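You operate a simulated robot arm through the tools that you are given. There is no shell and no other tool.

You are at the controls of a simulated robot arm. One attempt, no reset.

JOB
Wind 3.0 m of lead on the white spool and bind it.
Fine: lock the hub to wind, stop as the counter shows the length, one stroke of the binder; free the spool and put it in the green tray.

Only the result counts: the job must be done as asked and must still hold three seconds after the hand-in. Knocking over, shifting, dropping, spilling or breaking anything else fails it.

ROBOT AND FRAMES
A 7-joint arm with a two-finger parallel gripper, fixed in place. Base frame: the origin is at the foot of the arm, x ahead of it, y to its left, z up. Lengths are in mm, angles in degrees, forces in N, time in s.
Its first joint turns from -132.0 to 132.0 degrees. Payload 3.91 kg.
The tool frame sits at the grasp point between the pads (the TCP): z along the fingers, y along the line on which they close. The tips reach 30 mm beyond it. Largest opening 110 mm; finger width 20, thickness 10; the body of the gripper, 48 by 112 mm, starts 55 mm behind the TCP.
Orientation is that of the tool frame in the base frame, as a unit quaternion [x, y, z, w]. With the fingers straight down and closing along the base's y, the tool's x points along the base's -x, its y along +y and its z along -z.

CONTROLS
- The arm moves only by the tool nudge_tool. Its argument "targets" is a list of rows, each an object (a shift or turn left out is 0, a gripper value left out holds the last) with "travel": the shift along the base's x, y, z in mm, a list of three; "rot": the turn, a rotation vector about the base's x, y, z in degrees, a list of three; "jaw": the gripper command, from -1 (fully open) to 1 (shut), values between in proportion. In form: [{"travel": [tx, ty, tz], "rot": [wx, wy, wz], "jaw": jaw}, ...]. A call has 1 to 20 rows; each row shifts and turns the commanded pose from where the row before left it. Each row takes 0.2 s and may step no farther than 50 mm and 8.6 degrees from the row before; otherwise, or with a gripper value out of range, the whole call is refused. Where a pose cannot be reached the arm comes as near as it can. A force on the tool above 60 N (or 10 N above the force at the start of the call, whichever is more), or a blocked arm, ends the call early, and 0.2 s more pass. The fingers move at their own pace (about 108 mm/s each) and stop on an object; they squeeze with about 31 N. The grip force told is the motor's: it shows also when the fingers shut on nothing. Time passes only in rows, and 0.2 s behind the last, so rows that do not move let the fingers close. The reply holds the time, the measured pose of the TCP, the force on the tool along the base axes, the opening and the grip force, in the units named above and with some noise, with the torque about the TCP (base axes, N m) and any sound that the robot's microphone picked up, and new pictures: "show" is both (left out), scene, wrist or none.
- Cameras (640 x 400 px; columns grow to the right, rows downward): "scene" is fixed at [400.2, 500.2, 1514]; the picture's right is [0.84, -0.54, 0.00], its down [-0.52, -0.81, -0.27] and it looks along [0.14, 0.22, -0.96] (base axes); focal length 295 px, centre (320, 200). "wrist" rides on the gripper at [72, 17, -103] in the tool frame; the picture's right is [-0.23, 0.97, 0.00], its down [-0.76, -0.18, -0.62] and it looks along [-0.61, -0.14, 0.78] (tool axes); focal length 222 px, centre (320, 200). There is no depth. A picture from a camera that has moved, and an enlarged one, comes with that camera's place and axes in the base frame and with its lens.
- zoom(camera, box): a new picture of the part [left, top, right, bottom] of that camera's present view, enlarged. It takes no simulated time.
- hand_in(): hands the job in; it is judged then, once.

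Places have to be worked out from the pictures, the camera data and where the tool is seen. Open the gripper and draw the arm clear of the work before you hand the job in, unless the task says otherwise.

The tools are called after ">>>" by a JSON object that holds its "api" and its "payload". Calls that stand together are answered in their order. nudge_tool: Moves the arm, as the interface text tells. Its arguments: {"type":"object","properties":{"targets":{"type":"array"},"show":{"type":"string","enum":["both","scene","wrist","none"]}},"required":["targets"]} The other tools are called the same way: zoom (camera, box) takes an enlarged picture of a part of a camera's view; hand_in () hands the job in.

At the start:

```text
t: 0.0
tcp_pos: [368.8, 457.5, 1183.6]
ee_rot: [0.0, 1.0, 0.0, 0.0]
force: [-0.2, -0.2, -0.8]
ft_torque: [0.02, 0.0, -0.01]
finger_gap: 110.0
finger_force: 0.0
```

scene: 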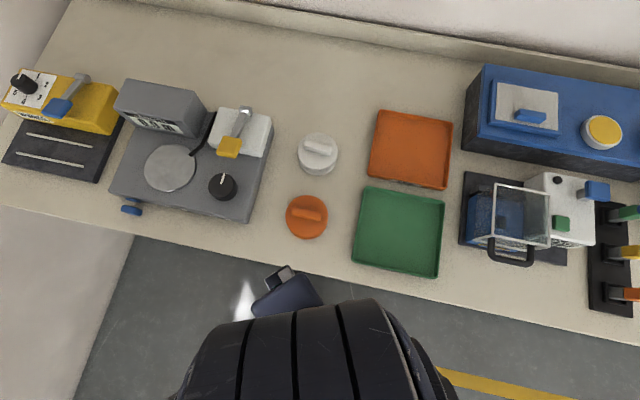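
wrist: 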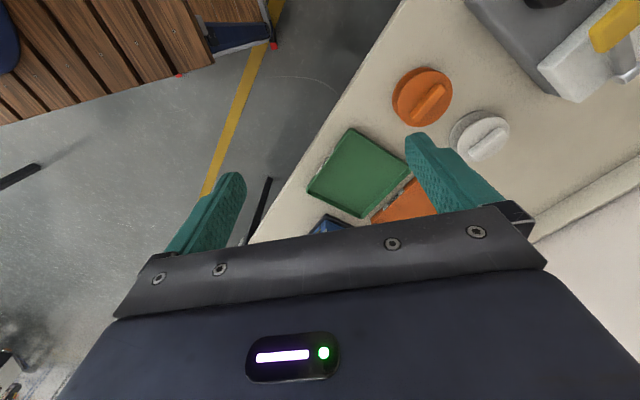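

I start by looking closely at the winding machine, the spools and the other devices in the scene view.

>>> {"api": "zoom", "payload": {"camera": "scene", "box": [100, 60, 290, 230]}}

>>> {"api": "zoom", "payload": {"camera": "scene", "box": [270, 90, 460, 290]}}

>>> {"api": "zoom", "payload": {"camera": "scene", "box": [0, 50, 140, 190]}}

>>> {"api": "zoom", "payload": {"camera": "scene", "box": [440, 50, 640, 320]}}

```text
2.35 times, centred on (195, 145) of scene
camera zoom: at [400.2, 500.2, 1514.0], right [0.84, -0.54, 0.0], down [-0.52, -0.81, -0.27], along [0.14, 0.22, -0.96], focal length 694 px, centre (614, 329)
```

zoom: 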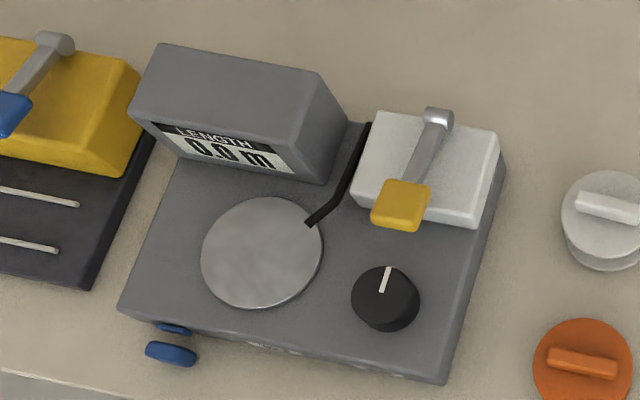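

```text
2.00 times, centred on (365, 190) of scene
camera zoom: at [400.2, 500.2, 1514.0], right [0.84, -0.54, 0.0], down [-0.52, -0.81, -0.27], along [0.14, 0.22, -0.96], focal length 590 px, centre (230, 220)
```

zoom: 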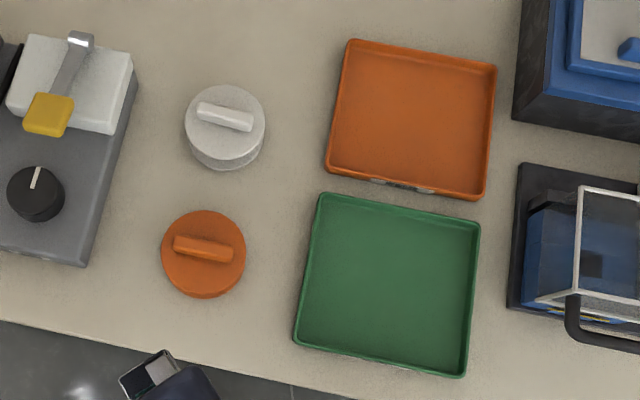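

```text
2.86 times, centred on (70, 120) of scene
camera zoom: at [400.2, 500.2, 1514.0], right [0.84, -0.54, 0.0], down [-0.52, -0.81, -0.27], along [0.14, 0.22, -0.96], focal length 842 px, centre (1034, 429)
```

zoom: 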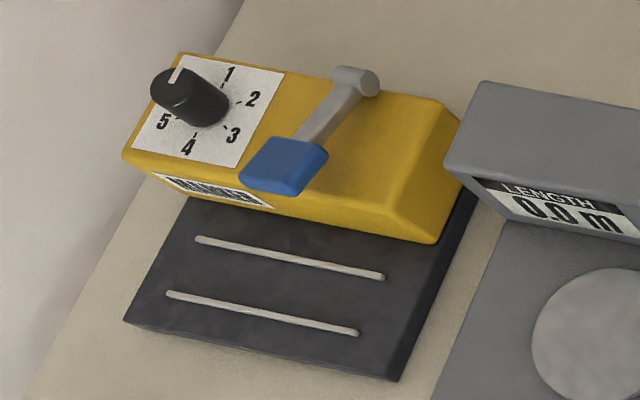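

```text
1.48 times, centred on (540, 185) of scene
camera zoom: at [400.2, 500.2, 1514.0], right [0.84, -0.54, 0.0], down [-0.52, -0.81, -0.27], along [0.14, 0.22, -0.96], focal length 437 px, centre (-6, 222)
```

zoom: 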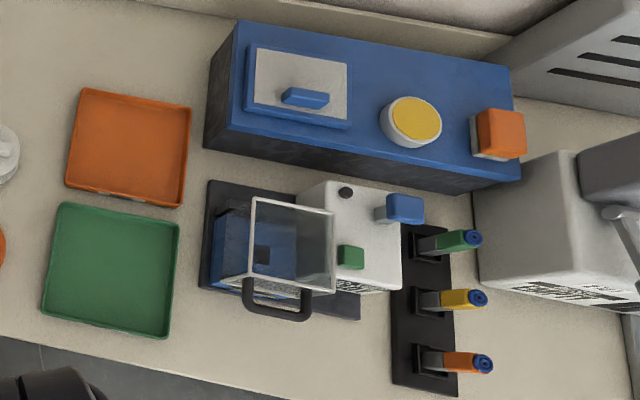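

The winder has a LENGTH counter, a disk (hub), a black knob, a yellow lever on a white box, and blue items on the front face. I zoom in harder on each.

>>> {"api": "zoom", "payload": {"camera": "scene", "box": [105, 185, 175, 230]}}

>>> {"api": "zoom", "payload": {"camera": "scene", "box": [190, 95, 280, 215]}}

>>> {"api": "zoom", "payload": {"camera": "scene", "box": [110, 70, 220, 200]}}

>>> {"api": "zoom", "payload": {"camera": "scene", "box": [280, 120, 350, 180]}}

```text
8.89 times, centred on (140, 208) of scene
camera zoom: at [400.2, 500.2, 1514.0], right [0.84, -0.54, 0.0], down [-0.52, -0.81, -0.27], along [0.14, 0.22, -0.96], focal length 2620 px, centre (1920, 133)
```

zoom: 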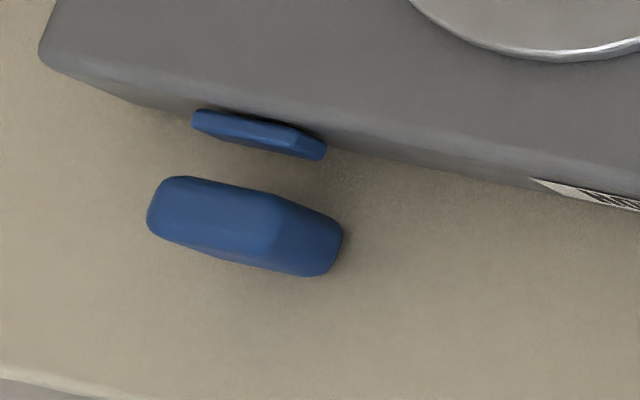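

```text
3.33 times, centred on (235, 155) of scene
camera zoom: at [400.2, 500.2, 1514.0], right [0.84, -0.54, 0.0], down [-0.52, -0.81, -0.27], along [0.14, 0.22, -0.96], focal length 982 px, centre (603, 350)
```

zoom: 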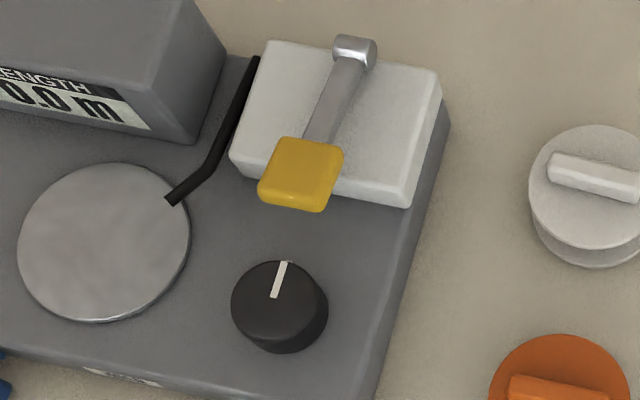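

```text
3.08 times, centred on (165, 135) of scene
camera zoom: at [400.2, 500.2, 1514.0], right [0.84, -0.54, 0.0], down [-0.52, -0.81, -0.27], along [0.14, 0.22, -0.96], focal length 907 px, centre (797, 400)
```

zoom: 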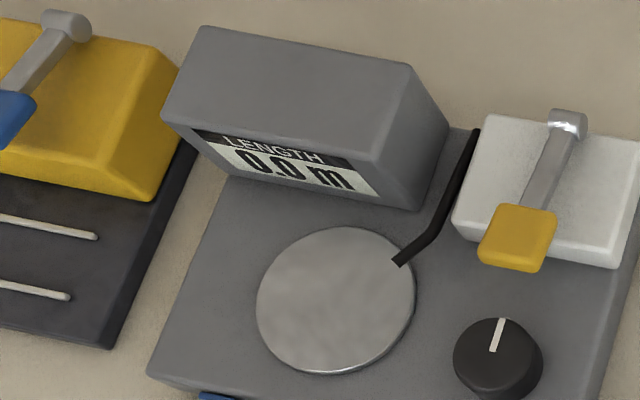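

```text
6.67 times, centred on (315, 150) of scene
camera zoom: at [400.2, 500.2, 1514.0], right [0.84, -0.54, 0.0], down [-0.52, -0.81, -0.27], along [0.14, 0.22, -0.96], focal length 1965 px, centre (353, 533)
```

zoom: 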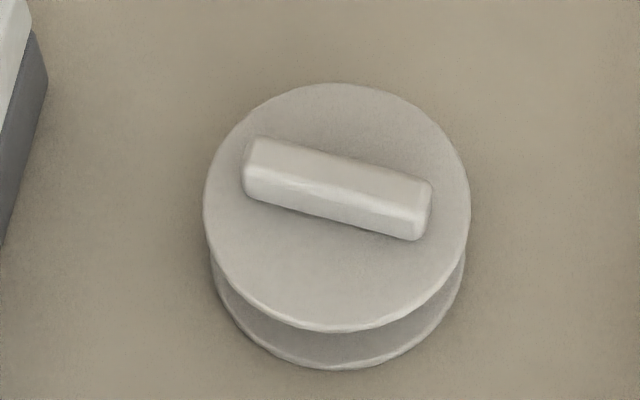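

Triangulating roughly, the table lies around z≈750 and the winder disk near (225, 950), with the spools near (590, 800). I move the arm high over the table toward the spools for a better parallax view.

>>> {"api": "nudge_tool", "payload": {"targets": [{"travel": [10, 32, -20]}, {"travel": [10, 32, -20]}, {"travel": [10, 32, -20]}, {"travel": [10, 32, -20]}, {"travel": [10, 32, -20]}, {"travel": [10, 32, -20]}], "show": "both"}}

```text
t: 1.4
tcp_pos: [427.8, 650.3, 1064.8]
ee_rot: [0.0, 1.0, 0.001, 0.001]
force: [0.0, -0.1, 0.3]
ft_torque: [0.03, -0.01, 0.01]
finger_gap: 110.0
finger_force: 0.0
camera wrist: at [356.1, 666.9, 1167.8], right [0.23, 0.97, 0.0], down [0.76, -0.18, 0.62], along [0.61, -0.14, -0.78], focal length 222 px, centre (320, 200)
```

scene: 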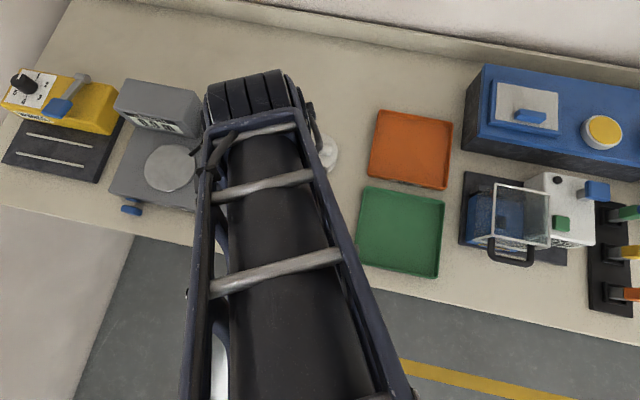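
wrist: 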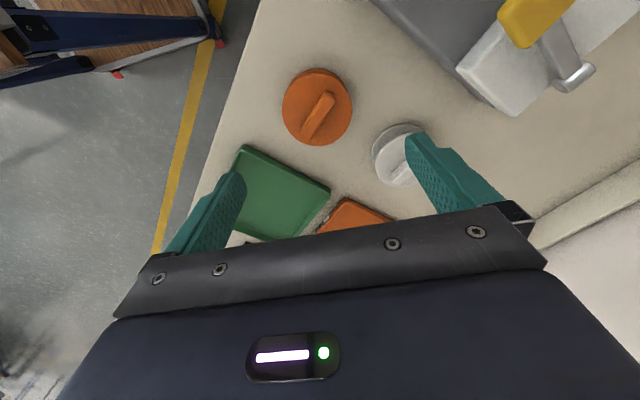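

The orange spool triangulates well to about (451, 641) with its top near z≈827. I zoom in the wrist view for the white spool and the winder's binder lever.

>>> {"api": "zoom", "payload": {"camera": "wrist", "box": [260, 50, 480, 190]}}

>>> {"api": "zoom", "payload": {"camera": "wrist", "box": [200, 130, 420, 270]}}

```text
2.86 times, centred on (370, 120) of wrist
camera zoom: at [356.1, 666.9, 1167.8], right [0.23, 0.97, 0.0], down [0.76, -0.18, 0.62], along [0.61, -0.14, -0.78], focal length 635 px, centre (177, 429)
```

zoom: 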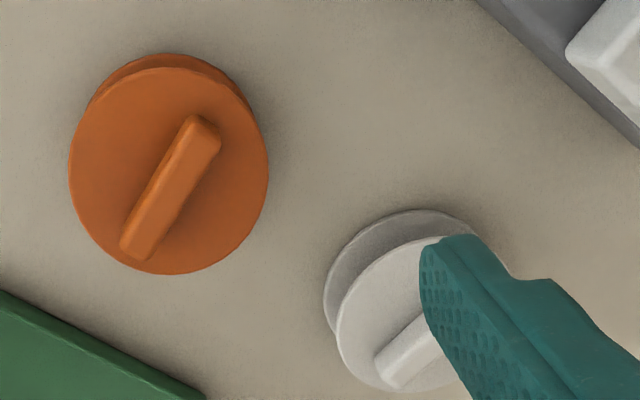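

```text
2.86 times, centred on (310, 200) of wrist
camera zoom: at [356.1, 666.9, 1167.8], right [0.23, 0.97, 0.0], down [0.76, -0.18, 0.62], along [0.61, -0.14, -0.78], focal length 635 px, centre (349, 200)
```

zoom: 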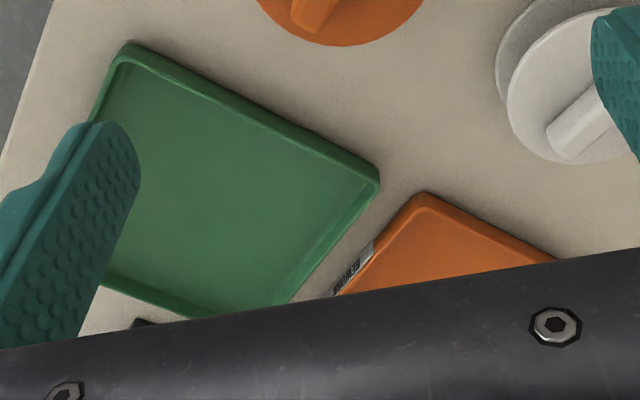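

Table front edge runs at 45° (x+y≈915); the winder is ahead-left. I swing the tool over toward the winder front and yaw +58° so the wrist camera looks straight at it.

>>> {"api": "nudge_tool", "payload": {"targets": [{"travel": [-37, 19.5, -5], "rot": [0, 0, 8.3]}, {"travel": [-37, 19.5, -5], "rot": [0, 0, 8.3]}, {"travel": [-37, 19.5, -5], "rot": [0, 0, 8.3]}, {"travel": [-37, 19.5, -5], "rot": [0, 0, 8.3]}, {"travel": [-37, 19.5, -5], "rot": [0, 0, 8.3]}, {"travel": [-37, 19.5, -5], "rot": [0, 0, 8.3]}, {"travel": [-37, 19.5, -5], "rot": [0, 0, 8.3]}], "show": "both"}}

```text
t: 3.0
tcp_pos: [171.5, 787.2, 1028.6]
ee_rot: [-0.486, 0.874, 0.0, 0.001]
force: [-0.1, -0.6, 0.1]
ft_torque: [0.02, 0.05, 0.01]
finger_gap: 110.3
finger_force: 0.1
camera wrist: at [118.2, 733.8, 1132.1], right [-0.71, 0.71, 0.0], down [0.55, 0.55, 0.62], along [0.44, 0.44, -0.78], focal length 222 px, centre (320, 200)
```

scene: 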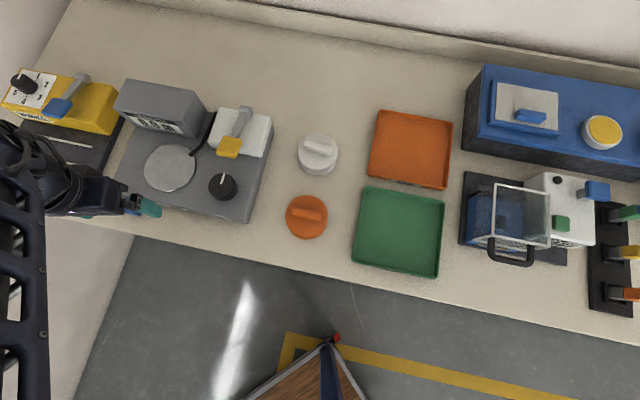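
wrist: 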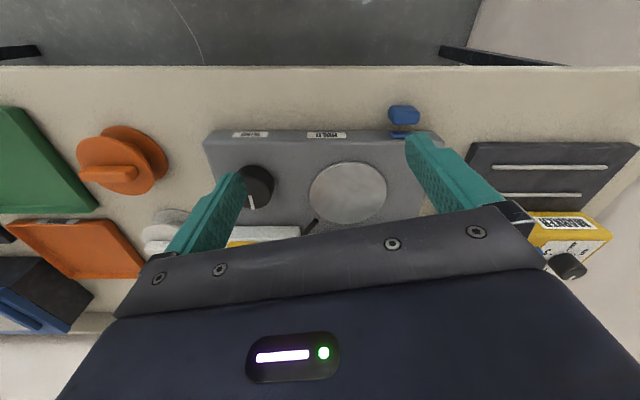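

The view is now square to the winder; I zoom into its front labels and the blue part.

>>> {"api": "zoom", "payload": {"camera": "wrist", "box": [190, 90, 450, 240]}}

>>> {"api": "zoom", "payload": {"camera": "wrist", "box": [220, 115, 360, 150]}}

>>> {"api": "zoom", "payload": {"camera": "wrist", "box": [370, 90, 440, 150]}}

>>> {"api": "zoom", "payload": {"camera": "wrist", "box": [60, 100, 260, 260]}}

```text
2.46 times, centred on (320, 165) of wrist
camera zoom: at [118.2, 733.8, 1132.1], right [-0.71, 0.71, 0.0], down [0.55, 0.55, 0.62], along [0.44, 0.44, -0.78], focal length 547 px, centre (320, 286)
```

zoom: 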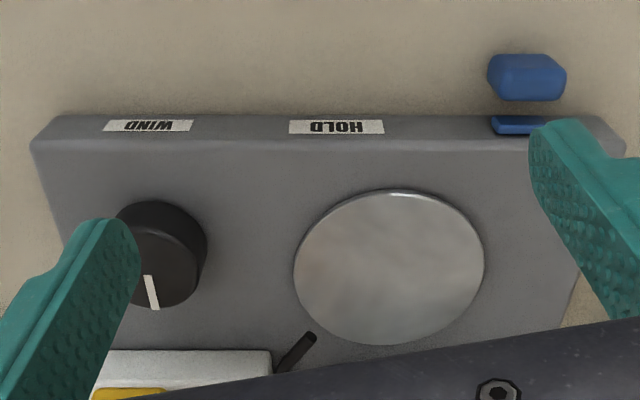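

```text
4.57 times, centred on (290, 132) of wrist
camera zoom: at [118.2, 733.8, 1132.1], right [-0.71, 0.71, 0.0], down [0.55, 0.55, 0.62], along [0.44, 0.44, -0.78], focal length 1015 px, centre (457, 509)
```

zoom: 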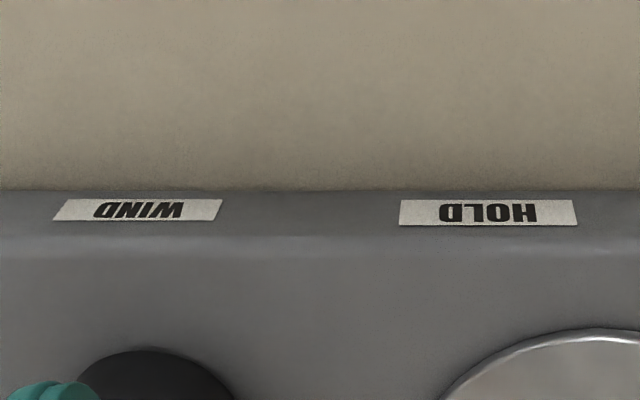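

```text
6.67 times, centred on (405, 120) of wrist
camera zoom: at [118.2, 733.8, 1132.1], right [-0.71, 0.71, 0.0], down [0.55, 0.55, 0.62], along [0.44, 0.44, -0.78], focal length 1481 px, centre (-247, 733)
```

zoom: 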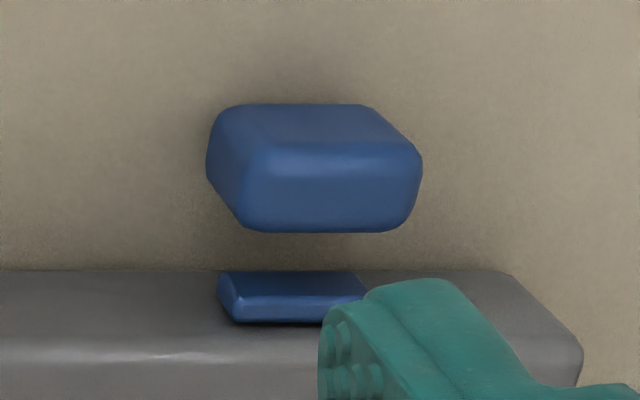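

```text
2.50 times, centred on (160, 180) of wrist
camera zoom: at [118.2, 733.8, 1132.1], right [-0.71, 0.71, 0.0], down [0.55, 0.55, 0.62], along [0.44, 0.44, -0.78], focal length 555 px, centre (720, 250)
```

zoom: 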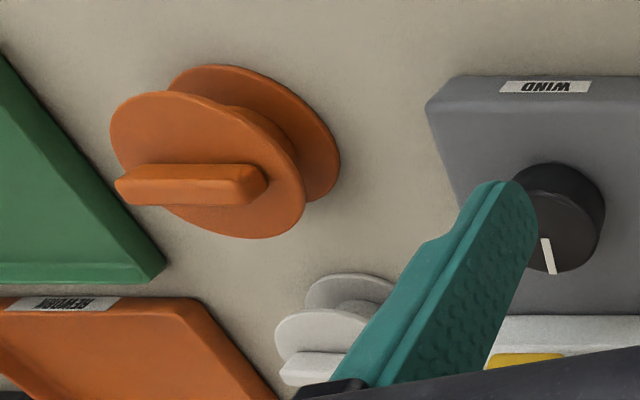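

Labels read "WIND" (in front of the knob) and "HOLD" near the hub; the blue part on the front needs a lower viewpoint. I back off toward the base and tilt the tool so the camera looks at the front face.

>>> {"api": "nudge_tool", "payload": {"targets": [{"travel": [-25, 7.6, -33], "rot": [6, -6, 0]}, {"travel": [-25, 7.6, -33], "rot": [6, -6, 0]}, {"travel": [-25, 7.6, -33], "rot": [6, -6, 0]}, {"travel": [-25, 7.6, -33], "rot": [6, -6, 0]}, {"travel": [-25, 7.6, -33]}], "show": "wrist"}}

```text
t: 4.2
tcp_pos: [45.7, 823.9, 863.1]
ee_rot: [-0.464, 0.836, 0.081, 0.282]
force: [0.9, 0.8, 0.5]
ft_torque: [-0.02, 0.08, 0.04]
finger_gap: 109.9
finger_force: 0.0
camera wrist: at [-39.4, 739.8, 907.0], right [-0.71, 0.71, 0.0], down [0.21, 0.21, 0.95], along [0.68, 0.67, -0.3], focal length 222 px, centre (320, 200)
```

wrist: 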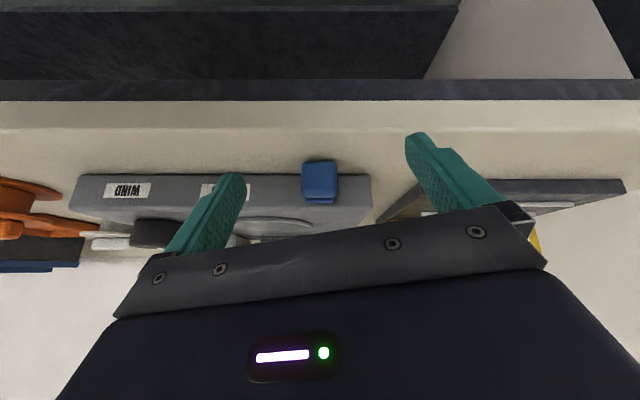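

>>> {"api": "zoom", "payload": {"camera": "wrist", "box": [260, 140, 400, 220]}}

>>> {"api": "zoom", "payload": {"camera": "wrist", "box": [60, 150, 400, 280]}}

```text
4.57 times, centred on (330, 180) of wrist
camera zoom: at [-39.4, 739.8, 907.0], right [-0.71, 0.71, 0.0], down [0.21, 0.21, 0.95], along [0.68, 0.67, -0.3], focal length 1015 px, centre (274, 291)
```

zoom: 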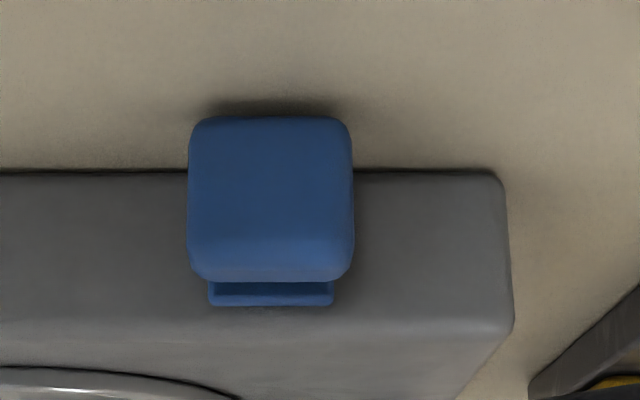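

```text
1.88 times, centred on (230, 215) of wrist
camera zoom: at [-39.4, 739.8, 907.0], right [-0.71, 0.71, 0.0], down [0.21, 0.21, 0.95], along [0.68, 0.67, -0.3], focal length 418 px, centre (489, 172)
```

zoom: 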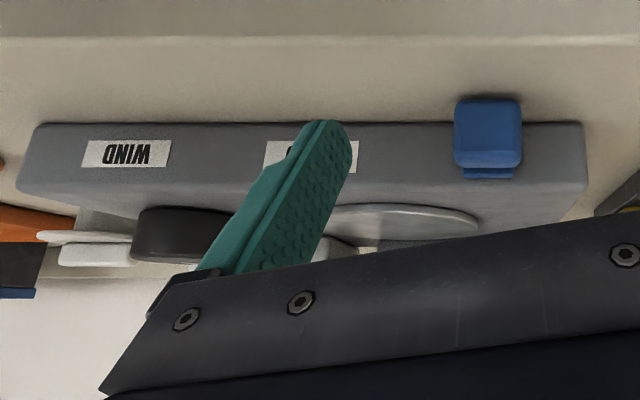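

The table is at z≈800, the machine top ≈842, the disk centre ≈(236, 915). The blue HOLD knob is a 35 mm block standing ~22 mm off the front face at about (109, 881, 823), so it looks like a push/pull plunger. Now I untilt, rise and travel over the white spool with the jaws turned to close across its handle.

>>> {"api": "nudge_tool", "payload": {"targets": [{"travel": [0, 0, 40], "rot": [-6, 6, 0]}, {"travel": [0, 0, 40], "rot": [-6, 6, 0]}, {"travel": [0, 0, 40], "rot": [-6, 6, 0]}, {"travel": [0, 0, 40], "rot": [-6, 6, 0]}, {"travel": [40, -4.5, 0], "rot": [0, 0, -7.95]}, {"travel": [40, -4.5, 0], "rot": [0, 0, -7.95]}, {"travel": [40, -4.5, 0], "rot": [0, 0, -7.95]}, {"travel": [40, -4.5, 0], "rot": [0, 0, -7.95]}, {"travel": [40, -4.5, 0], "rot": [0, 0, -7.95]}, {"travel": [40, -4.5, 0], "rot": [0, 0, -7.95]}, {"travel": [40, -4.5, 0], "rot": [0, 0, -7.95]}, {"travel": [40, -4.5, 0], "rot": [0, 0, -7.95]}, {"travel": [40, -4.5, 0], "rot": [0, 0, -7.95]}, {"travel": [40, -4.5, 0], "rot": [0, 0, -7.95]}, {"travel": [40, -4.5, 0], "rot": [0, 0, -7.95]}, {"travel": [40, -4.5, 0], "rot": [0, 0, -7.95]}, {"travel": [37, -5, 0], "rot": [0, 0, -7.95]}], "show": "both"}}

```text
t: 7.8
tcp_pos: [559.9, 763.8, 1023.1]
ee_rot: [0.385, 0.923, 0.0, 0.001]
force: [-1.4, -0.6, 0.4]
ft_torque: [-0.04, -0.04, -0.02]
finger_gap: 110.1
finger_force: 0.1
camera wrist: at [521.3, 827.5, 1126.9], right [0.85, 0.52, 0.0], down [0.41, -0.67, 0.62], along [0.33, -0.53, -0.78], focal length 222 px, centre (320, 200)
```

scene: 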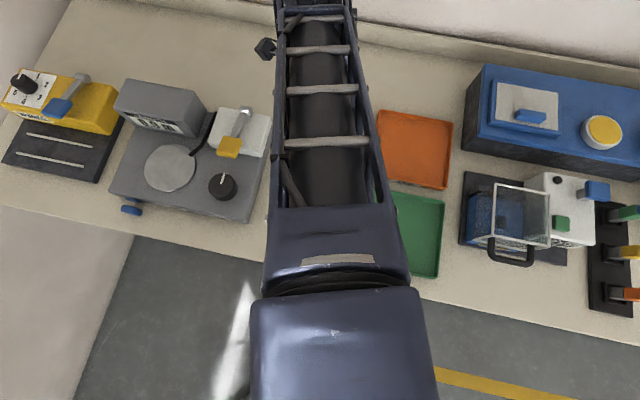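
wrist: 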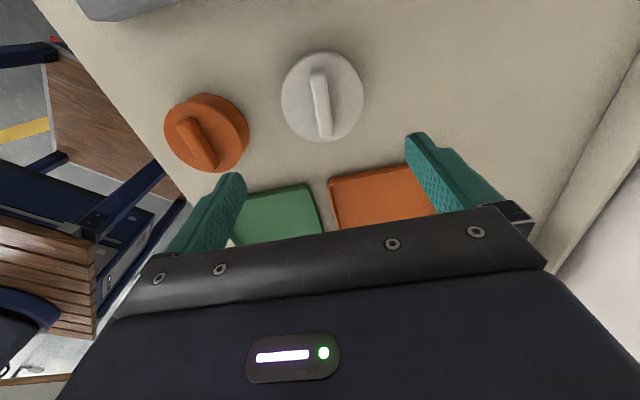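

The white spool is well in view between the jaws; I zoom to find its handle's centre and direction.

>>> {"api": "zoom", "payload": {"camera": "wrist", "box": [250, 30, 400, 160]}}

```text
3.08 times, centred on (325, 95) of wrist
camera zoom: at [521.3, 827.5, 1126.9], right [0.85, 0.52, 0.0], down [0.41, -0.67, 0.62], along [0.33, -0.53, -0.78], focal length 684 px, centre (305, 523)
```

zoom: 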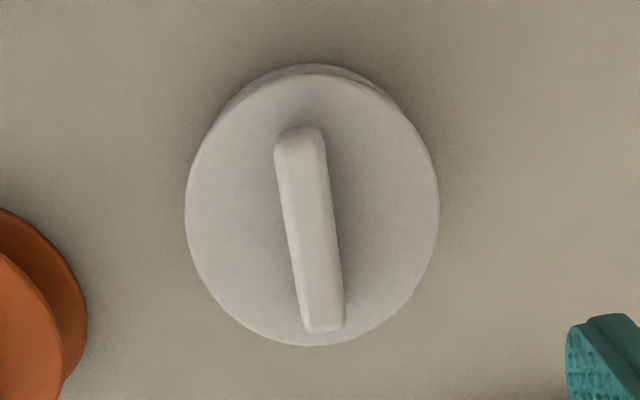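

Handle centre ≈(563, 765), direction −50°, top z≈857, flange top ≈830. I turn −5.3°, half-close the jaws and descend to z≈900 for a check.

>>> {"api": "nudge_tool", "payload": {"targets": [{"travel": [3, 1.2, -30], "rot": [0, 0, -5.3], "jaw": 0.1}, {"travel": [0, 0, -40]}, {"travel": [0, 0, -40]}, {"travel": [0, 0, -13]}], "show": "wrist"}}

```text
t: 8.8
tcp_pos: [565.5, 767.4, 900.1]
ee_rot: [0.427, 0.904, 0.0, 0.0]
force: [-0.7, -0.1, -0.2]
ft_torque: [-0.03, 0.01, 0.03]
finger_gap: 49.8
finger_force: 0.1
camera wrist: at [532.6, 833.7, 1003.1], right [0.9, 0.44, 0.0], down [0.35, -0.7, 0.62], along [0.28, -0.56, -0.78], focal length 222 px, centre (320, 200)
```

wrist: 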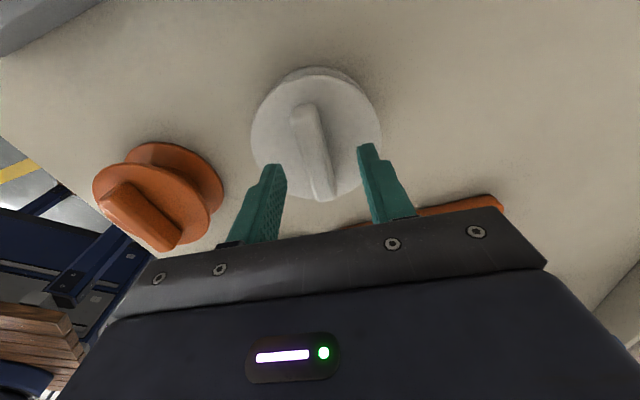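

I zoom to verify the alignment of the jaws with the handle.

>>> {"api": "zoom", "payload": {"camera": "wrist", "box": [230, 60, 420, 250]}}

```text
2.11 times, centred on (325, 155) of wrist
camera zoom: at [532.6, 833.7, 1003.1], right [0.9, 0.44, 0.0], down [0.35, -0.7, 0.62], along [0.28, -0.56, -0.78], focal length 468 px, centre (310, 295)
```

zoom: 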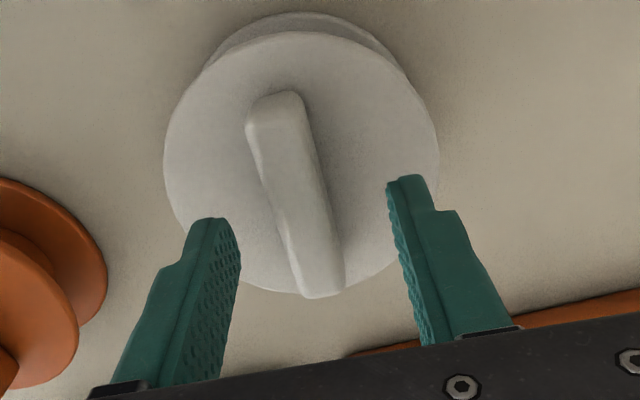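

The handle centre sits about 4 mm toward −x of the tool axis; I correct that and descend to z≈873, leaving the tips just above the flange.

>>> {"api": "nudge_tool", "payload": {"targets": [{"travel": [-4, 0.5, 0]}, {"travel": [0, 0, -14]}, {"travel": [0, 0, -12]}], "show": "wrist"}}

```text
t: 9.6
tcp_pos: [561.7, 768.4, 876.4]
ee_rot: [0.426, 0.905, 0.001, -0.001]
force: [-1.2, -1.0, 11.6]
ft_torque: [-0.24, 0.23, 0.0]
finger_gap: 50.0
finger_force: 0.6
camera wrist: at [528.8, 834.1, 979.5], right [0.9, 0.44, 0.0], down [0.35, -0.7, 0.62], along [0.28, -0.56, -0.78], focal length 222 px, centre (320, 200)
```

wrist: 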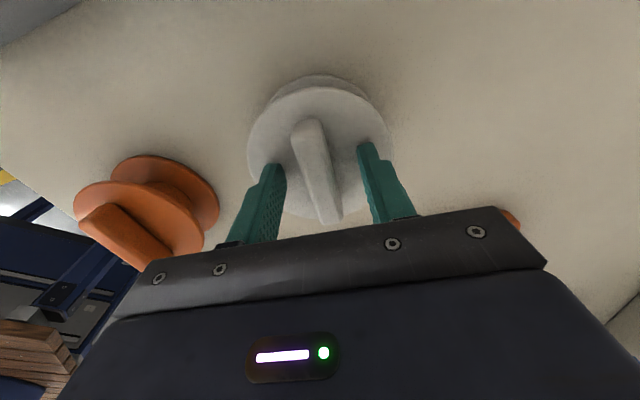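

A force of 11.6 N shows the tips just touching the flange (flange top ≈846). I rise 4 mm and close on the handle.

>>> {"api": "nudge_tool", "payload": {"targets": [{"travel": [0, 0, 4]}, {"jaw": 1}, {"jaw": 1}, {"jaw": 1}], "show": "wrist"}}

>>> {"api": "zoom", "payload": {"camera": "wrist", "box": [230, 60, 420, 250]}}

```text
t: 10.6
tcp_pos: [561.3, 766.9, 877.7]
ee_rot: [0.427, 0.904, 0.001, -0.001]
force: [-0.3, 0.1, -0.6]
ft_torque: [0.01, -0.02, 0.02]
finger_gap: 17.4
finger_force: 31.4
camera wrist: at [528.9, 834.2, 981.6], right [0.9, 0.44, 0.0], down [0.35, -0.7, 0.62], along [0.28, -0.56, -0.78], focal length 222 px, centre (320, 200)
```

wrist: 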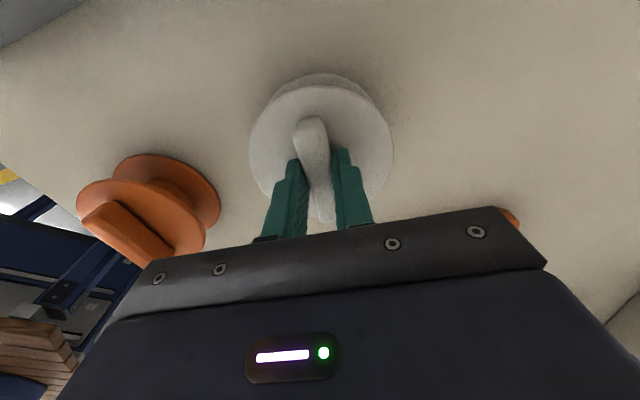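

```text
2.11 times, centred on (325, 155) of wrist
camera zoom: at [528.9, 834.2, 981.6], right [0.9, 0.44, 0.0], down [0.35, -0.7, 0.62], along [0.28, -0.56, -0.78], focal length 468 px, centre (310, 295)
```

zoom: 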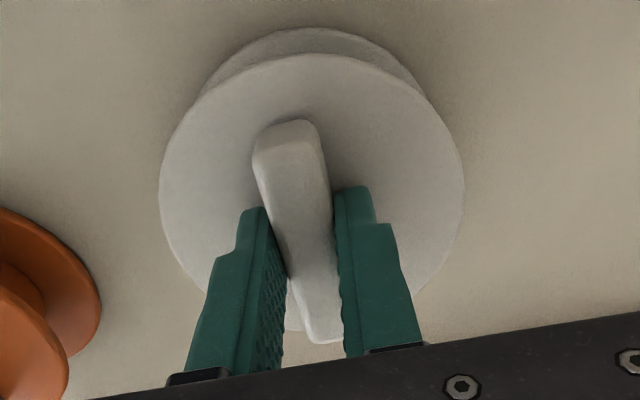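

The handle is gripped (17.4 mm gap, 31 N), with the spool centred about 2 mm ahead of the tool axis. I lift 160 mm, pull back toward the front and carry it above the hub disk.

>>> {"api": "nudge_tool", "payload": {"targets": [{"travel": [0, 0, 20]}, {"travel": [0, 0, 40]}, {"travel": [0, 0, 50]}, {"travel": [0, 0, 50]}, {"travel": [-29.5, -29.5, 0]}, {"travel": [-29.5, -29.5, 0]}, {"travel": [-29.5, -29.5, 0]}, {"travel": [-34, 34, 0]}, {"travel": [-34, 34, 0]}, {"travel": [-34, 34, 0]}, {"travel": [-34, 34, 0]}, {"travel": [-34, 34, 0]}, {"travel": [-34, 34, 0]}, {"travel": [-34, 34, 0]}, {}], "show": "both"}}

```text
t: 13.8
tcp_pos: [234.2, 915.8, 1037.7]
ee_rot: [0.428, 0.904, 0.0, 0.001]
force: [0.6, 0.0, -1.2]
ft_torque: [-0.01, 0.02, 0.01]
finger_gap: 17.3
finger_force: 30.9
camera wrist: at [200.8, 982.0, 1141.9], right [0.9, 0.44, 0.0], down [0.35, -0.7, 0.62], along [0.28, -0.56, -0.78], focal length 222 px, centre (320, 200)
```

scene: 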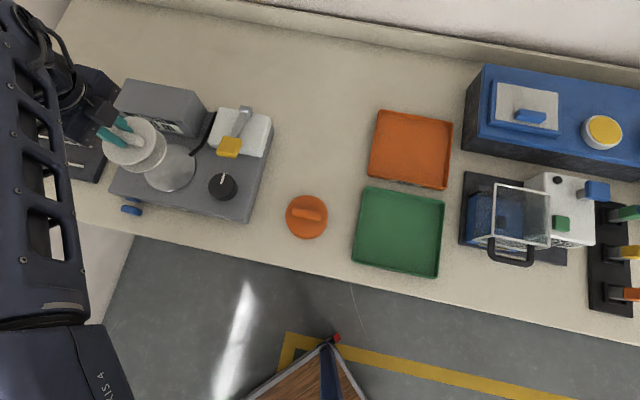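
wrist: 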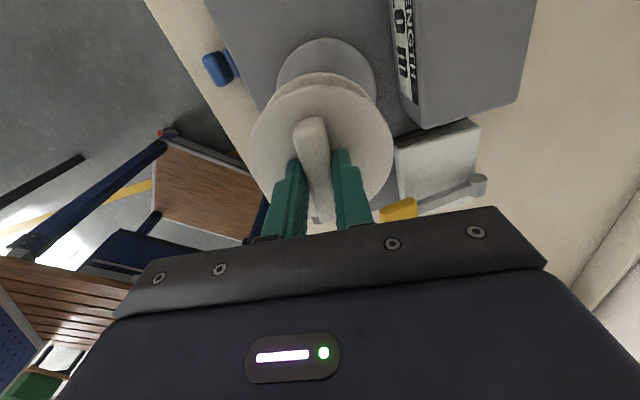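

The spool hangs over the disk; I zoom the wrist view to check the disk centre against the spool.

>>> {"api": "zoom", "payload": {"camera": "wrist", "box": [230, 20, 420, 210]}}

>>> {"api": "zoom", "payload": {"camera": "scene", "box": [80, 80, 280, 220]}}

```text
2.11 times, centred on (325, 115) of wrist
camera zoom: at [200.8, 982.0, 1141.9], right [0.9, 0.44, 0.0], down [0.35, -0.7, 0.62], along [0.28, -0.56, -0.78], focal length 468 px, centre (310, 379)
```

zoom: 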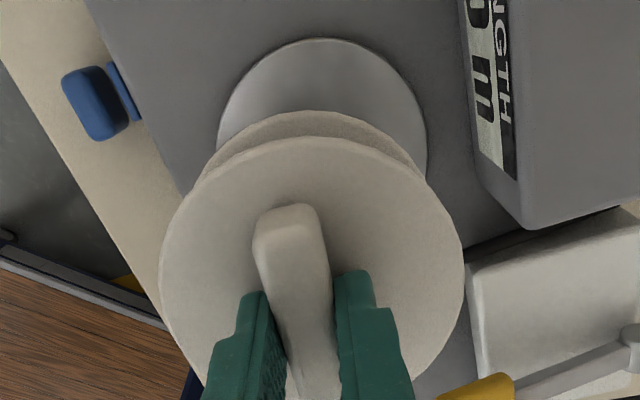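

```text
2.86 times, centred on (180, 150) of scene
camera zoom: at [400.2, 500.2, 1514.0], right [0.84, -0.54, 0.0], down [-0.52, -0.81, -0.27], along [0.14, 0.22, -0.96], focal length 842 px, centre (720, 343)
```

zoom: 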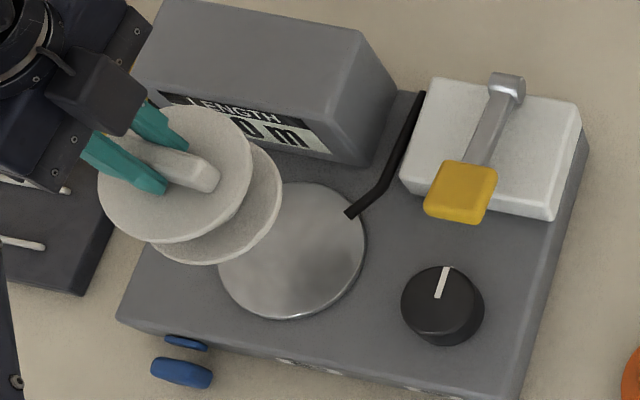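

Disk centre refines to about (238.5, 917); I shift the spool +2.8/+3 mm and descend to TCP z≈945, about 18 mm above the disk.

>>> {"api": "nudge_tool", "payload": {"targets": [{"travel": [2.8, 3, -20]}, {"travel": [0, 0, -35]}, {"travel": [0, 0, -35]}, {}], "show": "both"}}

>>> {"api": "zoom", "payload": {"camera": "wrist", "box": [230, 20, 420, 210]}}

>>> {"api": "zoom", "payload": {"camera": "scene", "box": [80, 80, 280, 220]}}

```text
t: 14.8
tcp_pos: [239.1, 919.6, 948.5]
ee_rot: [0.426, 0.905, -0.001, -0.001]
force: [0.1, 0.8, -1.2]
ft_torque: [-0.01, 0.02, -0.02]
finger_gap: 17.2
finger_force: 30.6
camera wrist: at [205.0, 986.5, 1052.5], right [0.9, 0.44, 0.0], down [0.35, -0.7, 0.62], along [0.28, -0.56, -0.78], focal length 222 px, centre (320, 200)
```

scene: 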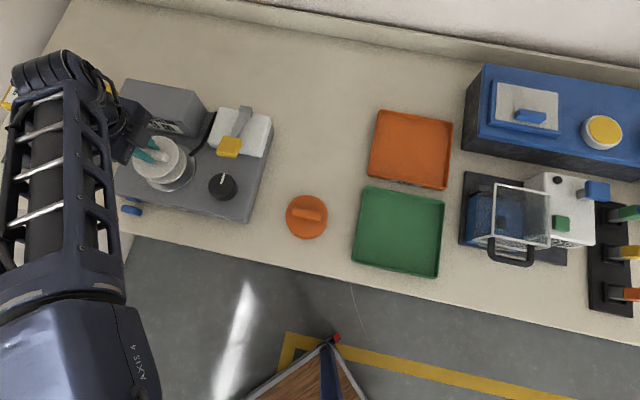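
wrist: 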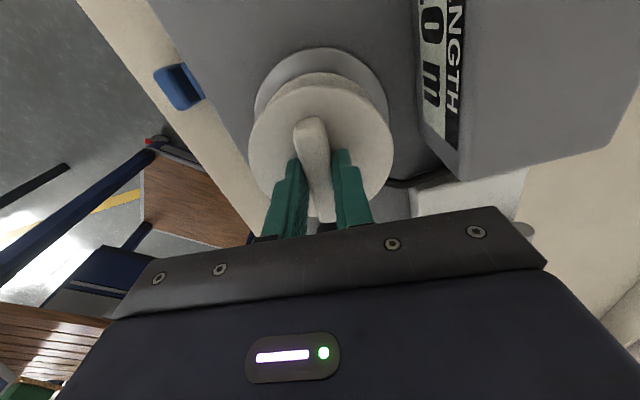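

```text
2.11 times, centred on (325, 115) of wrist
camera zoom: at [205.0, 986.5, 1052.5], right [0.9, 0.44, 0.0], down [0.35, -0.7, 0.62], along [0.28, -0.56, -0.78], focal length 468 px, centre (310, 379)
```

zoom: 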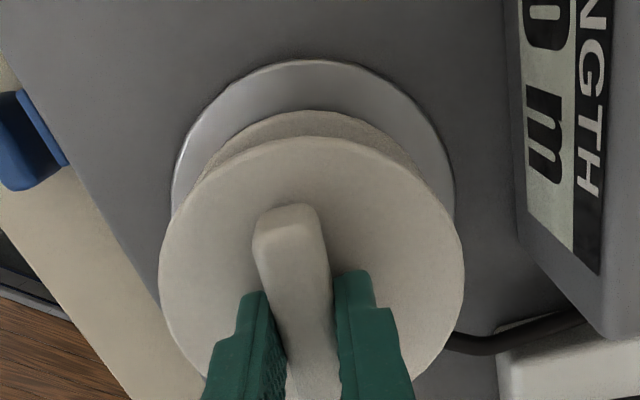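

```text
2.86 times, centred on (180, 150) of scene
camera zoom: at [400.2, 500.2, 1514.0], right [0.84, -0.54, 0.0], down [-0.52, -0.81, -0.27], along [0.14, 0.22, -0.96], focal length 842 px, centre (720, 343)
```

zoom: 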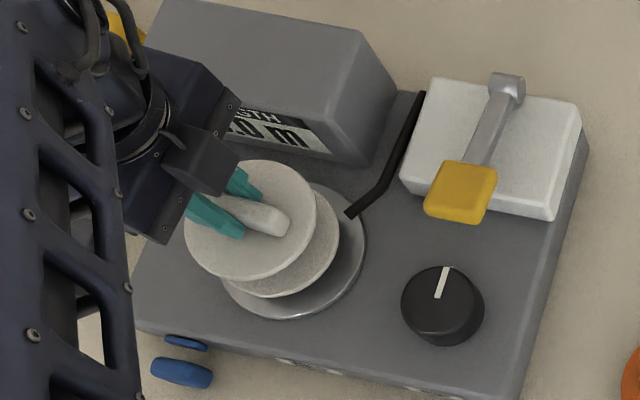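

Spool and disk axes agree to within about 1 mm. I lower the spool gently until it contacts the disk.

>>> {"api": "nudge_tool", "payload": {"targets": [{"travel": [0, 0, -12]}, {"travel": [0, 0, -6]}, {"travel": [0, 0, -2]}, {}], "show": "wrist"}}

```text
t: 15.8
tcp_pos: [238.7, 919.3, 929.7]
ee_rot: [0.427, 0.904, 0.001, 0.001]
force: [1.5, 0.9, 6.4]
ft_torque: [-0.32, -0.26, 0.04]
finger_gap: 17.4
finger_force: 31.4
camera wrist: at [205.6, 986.4, 1033.1], right [0.9, 0.44, 0.0], down [0.35, -0.7, 0.62], along [0.28, -0.56, -0.78], focal length 222 px, centre (320, 200)
```

wrist: 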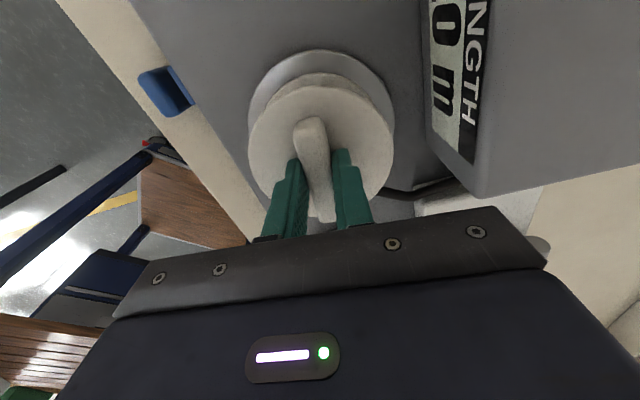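

Contact: 6.4 N with the torque indicating the far edge touched first (slight tilt). One more millimetre down, then release gently.

>>> {"api": "nudge_tool", "payload": {"targets": [{"travel": [0, 0, -1]}, {}, {"jaw": 0.6}, {"jaw": 0.5}, {}], "show": "wrist"}}

>>> {"api": "zoom", "payload": {"camera": "wrist", "box": [230, 20, 420, 210]}}

```text
t: 17.0
tcp_pos: [238.2, 919.8, 928.5]
ee_rot: [0.427, 0.904, 0.0, 0.0]
force: [-1.6, 0.4, 7.3]
ft_torque: [0.03, 0.02, 0.0]
finger_gap: 25.2
finger_force: 0.0
camera wrist: at [204.9, 986.5, 1031.4], right [0.9, 0.44, 0.0], down [0.35, -0.7, 0.62], along [0.28, -0.56, -0.78], focal length 222 px, centre (320, 200)
```

wrist: 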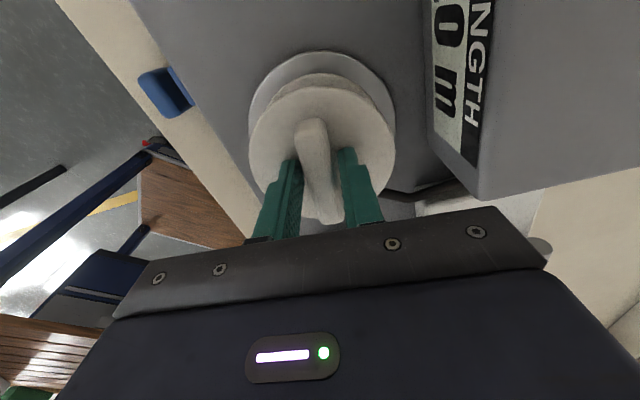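

```text
2.11 times, centred on (325, 115) of wrist
camera zoom: at [204.9, 986.5, 1031.4], right [0.9, 0.44, 0.0], down [0.35, -0.7, 0.62], along [0.28, -0.56, -0.78], focal length 468 px, centre (310, 379)
```

zoom: 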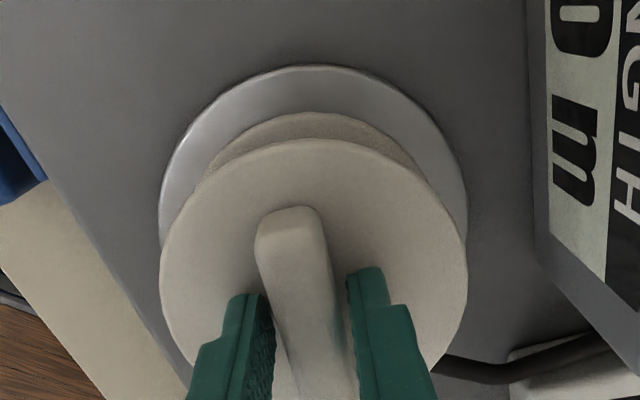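

Released; tips rest on the flange (7 N). I rise straight up 110 mm and look.

>>> {"api": "nudge_tool", "payload": {"targets": [{"travel": [0, 0, 5], "jaw": 0.4}, {"travel": [0, 0, 35]}, {"travel": [0, 0, 40]}, {"travel": [0, 0, 40]}, {}], "show": "both"}}

>>> {"api": "zoom", "payload": {"camera": "wrist", "box": [210, 20, 430, 200]}}

>>> {"api": "zoom", "payload": {"camera": "scene", "box": [80, 80, 280, 220]}}

```text
t: 18.2
tcp_pos: [238.2, 918.0, 1046.3]
ee_rot: [0.427, 0.904, 0.0, 0.0]
force: [-0.8, 0.9, -0.5]
ft_torque: [0.03, -0.02, -0.01]
finger_gap: 33.0
finger_force: 0.0
camera wrist: at [205.9, 984.8, 1150.8], right [0.9, 0.44, 0.0], down [0.35, -0.7, 0.62], along [0.28, -0.56, -0.78], focal length 222 px, centre (320, 200)
```

scene: 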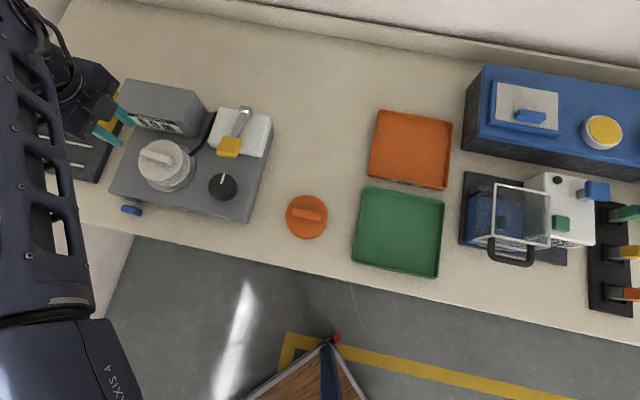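
wrist: 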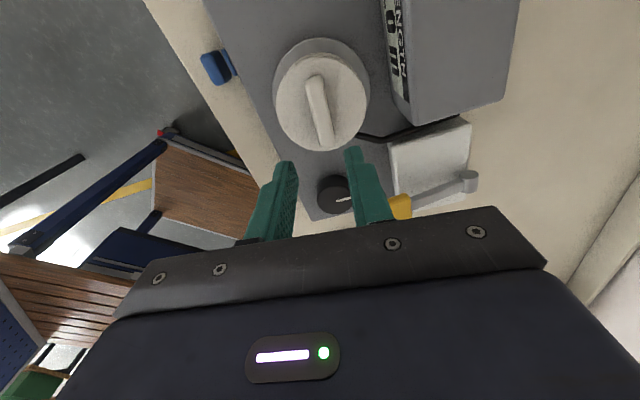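

```text
2.22 times, centred on (320, 110) of wrist
camera zoom: at [205.9, 984.8, 1150.8], right [0.9, 0.44, 0.0], down [0.35, -0.7, 0.62], along [0.28, -0.56, -0.78], focal length 494 px, centre (320, 400)
```

zoom: 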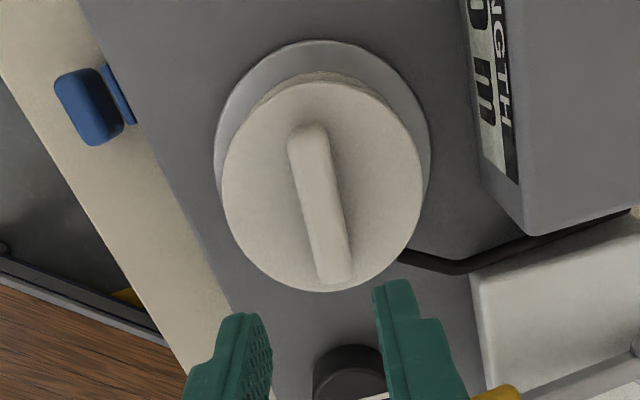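

```text
2.86 times, centred on (180, 150) of scene
camera zoom: at [400.2, 500.2, 1514.0], right [0.84, -0.54, 0.0], down [-0.52, -0.81, -0.27], along [0.14, 0.22, -0.96], focal length 842 px, centre (720, 343)
```

zoom: 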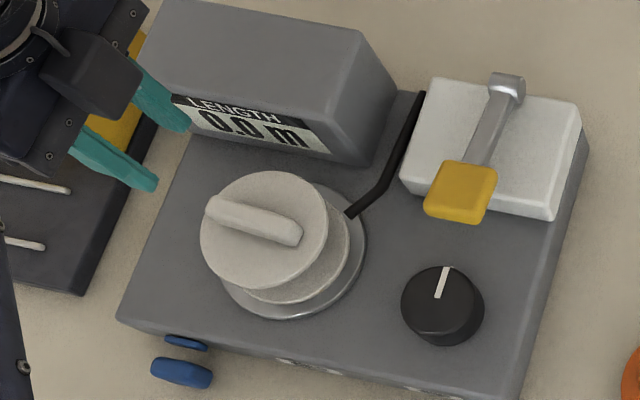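

The spool is concentric on the disk and the counter reads 0.0 m. Next I turn the jaws +95.5° to straddle the blue HOLD block left/right and move above it.

>>> {"api": "nudge_tool", "payload": {"targets": [{"travel": [-11.4, -3.5, 0], "rot": [0, 0, 8], "jaw": -0.2}, {"travel": [-11.4, -3.5, 0], "rot": [0, 0, 8]}, {"travel": [-11.4, -3.5, 0], "rot": [0, 0, 8]}, {"travel": [-11.4, -3.5, 0], "rot": [0, 0, 8]}, {"travel": [-11.4, -3.5, 0], "rot": [0, 0, 8]}, {"travel": [-11.4, -3.5, 0], "rot": [0, 0, 8]}, {"travel": [-11.4, -3.5, 0], "rot": [0, 0, 8]}, {"travel": [-11.4, -3.5, 0], "rot": [0, 0, 8]}, {"travel": [-11.4, -3.5, 0], "rot": [0, 0, 8]}, {"travel": [-11.4, -3.5, 0], "rot": [0, 0, 8]}, {"travel": [-11.4, -3.5, -20], "rot": [0, 0, 8]}, {"travel": [-11.4, -3.5, -40], "rot": [0, 0, 7.7]}, {}], "show": "both"}}

>>> {"api": "zoom", "payload": {"camera": "wrist", "box": [220, 60, 420, 220]}}

```text
t: 21.0
tcp_pos: [101.1, 878.0, 986.5]
ee_rot: [-0.384, 0.923, 0.0, 0.0]
force: [-0.4, 0.8, -0.6]
ft_torque: [-0.03, 0.0, 0.04]
finger_gap: 65.7
finger_force: 0.0
camera wrist: at [38.2, 838.8, 1090.2], right [-0.53, 0.85, 0.0], down [0.66, 0.42, 0.62], along [0.53, 0.33, -0.78], focal length 222 px, centre (320, 200)
```

scene: 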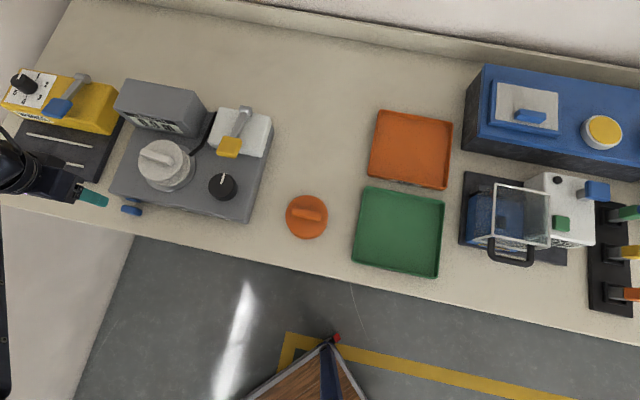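
wrist: 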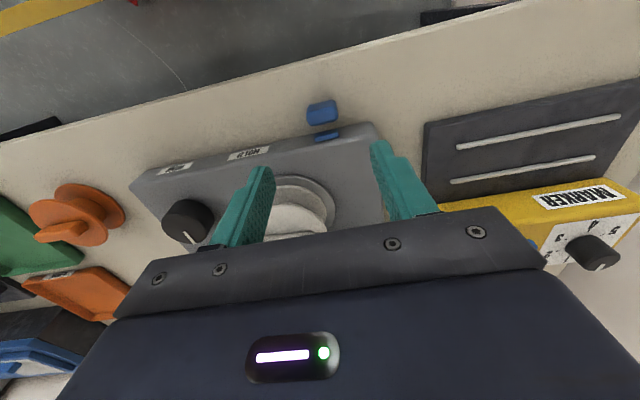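

```text
2.50 times, centred on (320, 140) of wrist
camera zoom: at [38.2, 838.8, 1090.2], right [-0.53, 0.85, 0.0], down [0.66, 0.42, 0.62], along [0.53, 0.33, -0.78], focal length 555 px, centre (320, 350)
```

zoom: 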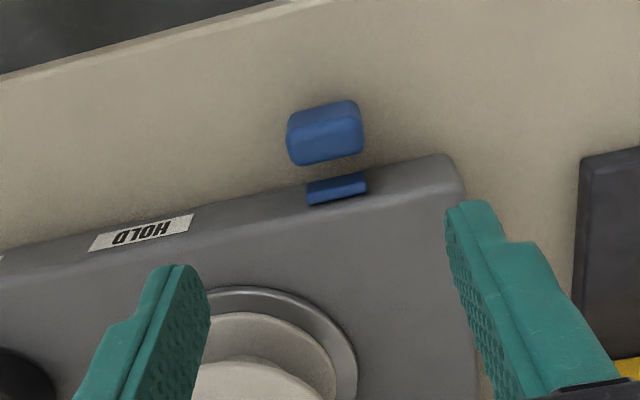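

Block centre ≈(a −550, b 700), directly between the jaws with the tool at b≈692. I descend so the tips reach z≈812 beside the block and look.

>>> {"api": "nudge_tool", "payload": {"targets": [{"travel": [0, 0, -40]}, {"travel": [0, 0, -40]}, {"travel": [0, 0, -40]}, {"travel": [0, 0, -22]}, {}], "show": "both"}}

>>> {"api": "zoom", "payload": {"camera": "wrist", "box": [220, 80, 420, 240]}}

```text
t: 22.2
tcp_pos: [100.8, 878.5, 844.7]
ee_rot: [-0.385, 0.923, 0.0, 0.0]
force: [-0.4, 0.7, 0.5]
ft_torque: [-0.01, 0.02, -0.01]
finger_gap: 65.9
finger_force: 0.1
camera wrist: at [37.0, 838.3, 947.5], right [-0.53, 0.85, 0.0], down [0.66, 0.41, 0.62], along [0.53, 0.33, -0.78], focal length 222 px, centre (320, 200)
```

scene: 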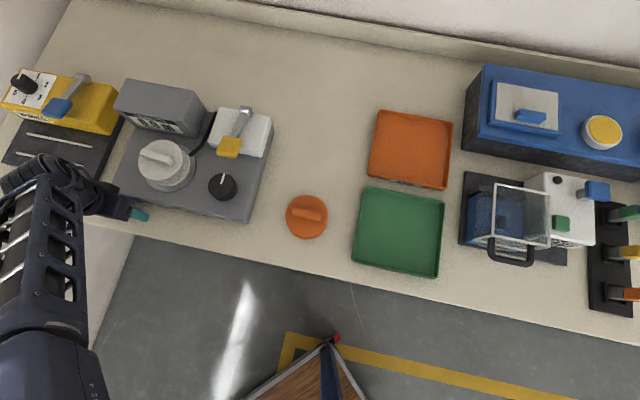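
wrist: 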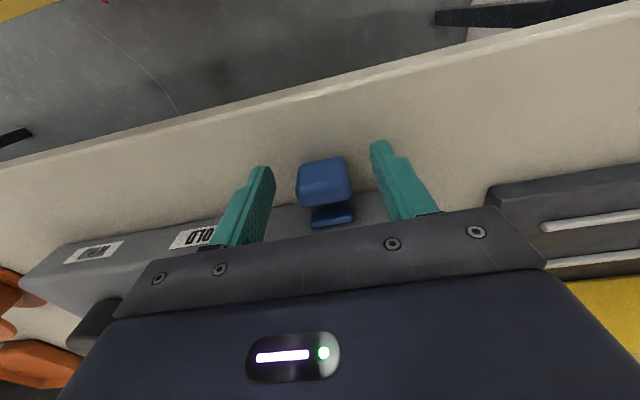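

```text
2.50 times, centred on (320, 160) of wrist
camera zoom: at [37.0, 838.3, 947.5], right [-0.53, 0.85, 0.0], down [0.66, 0.41, 0.62], along [0.53, 0.33, -0.78], focal length 555 px, centre (320, 300)
```

zoom: 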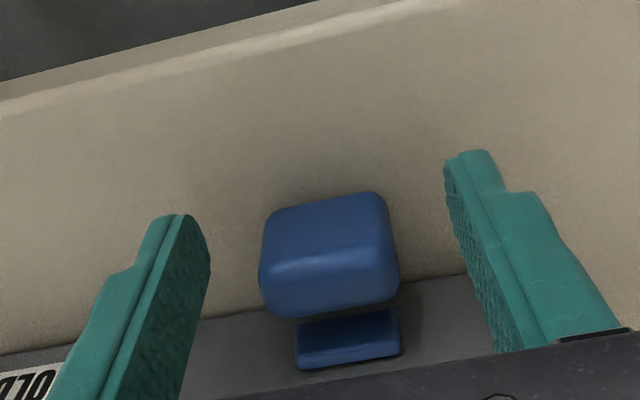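

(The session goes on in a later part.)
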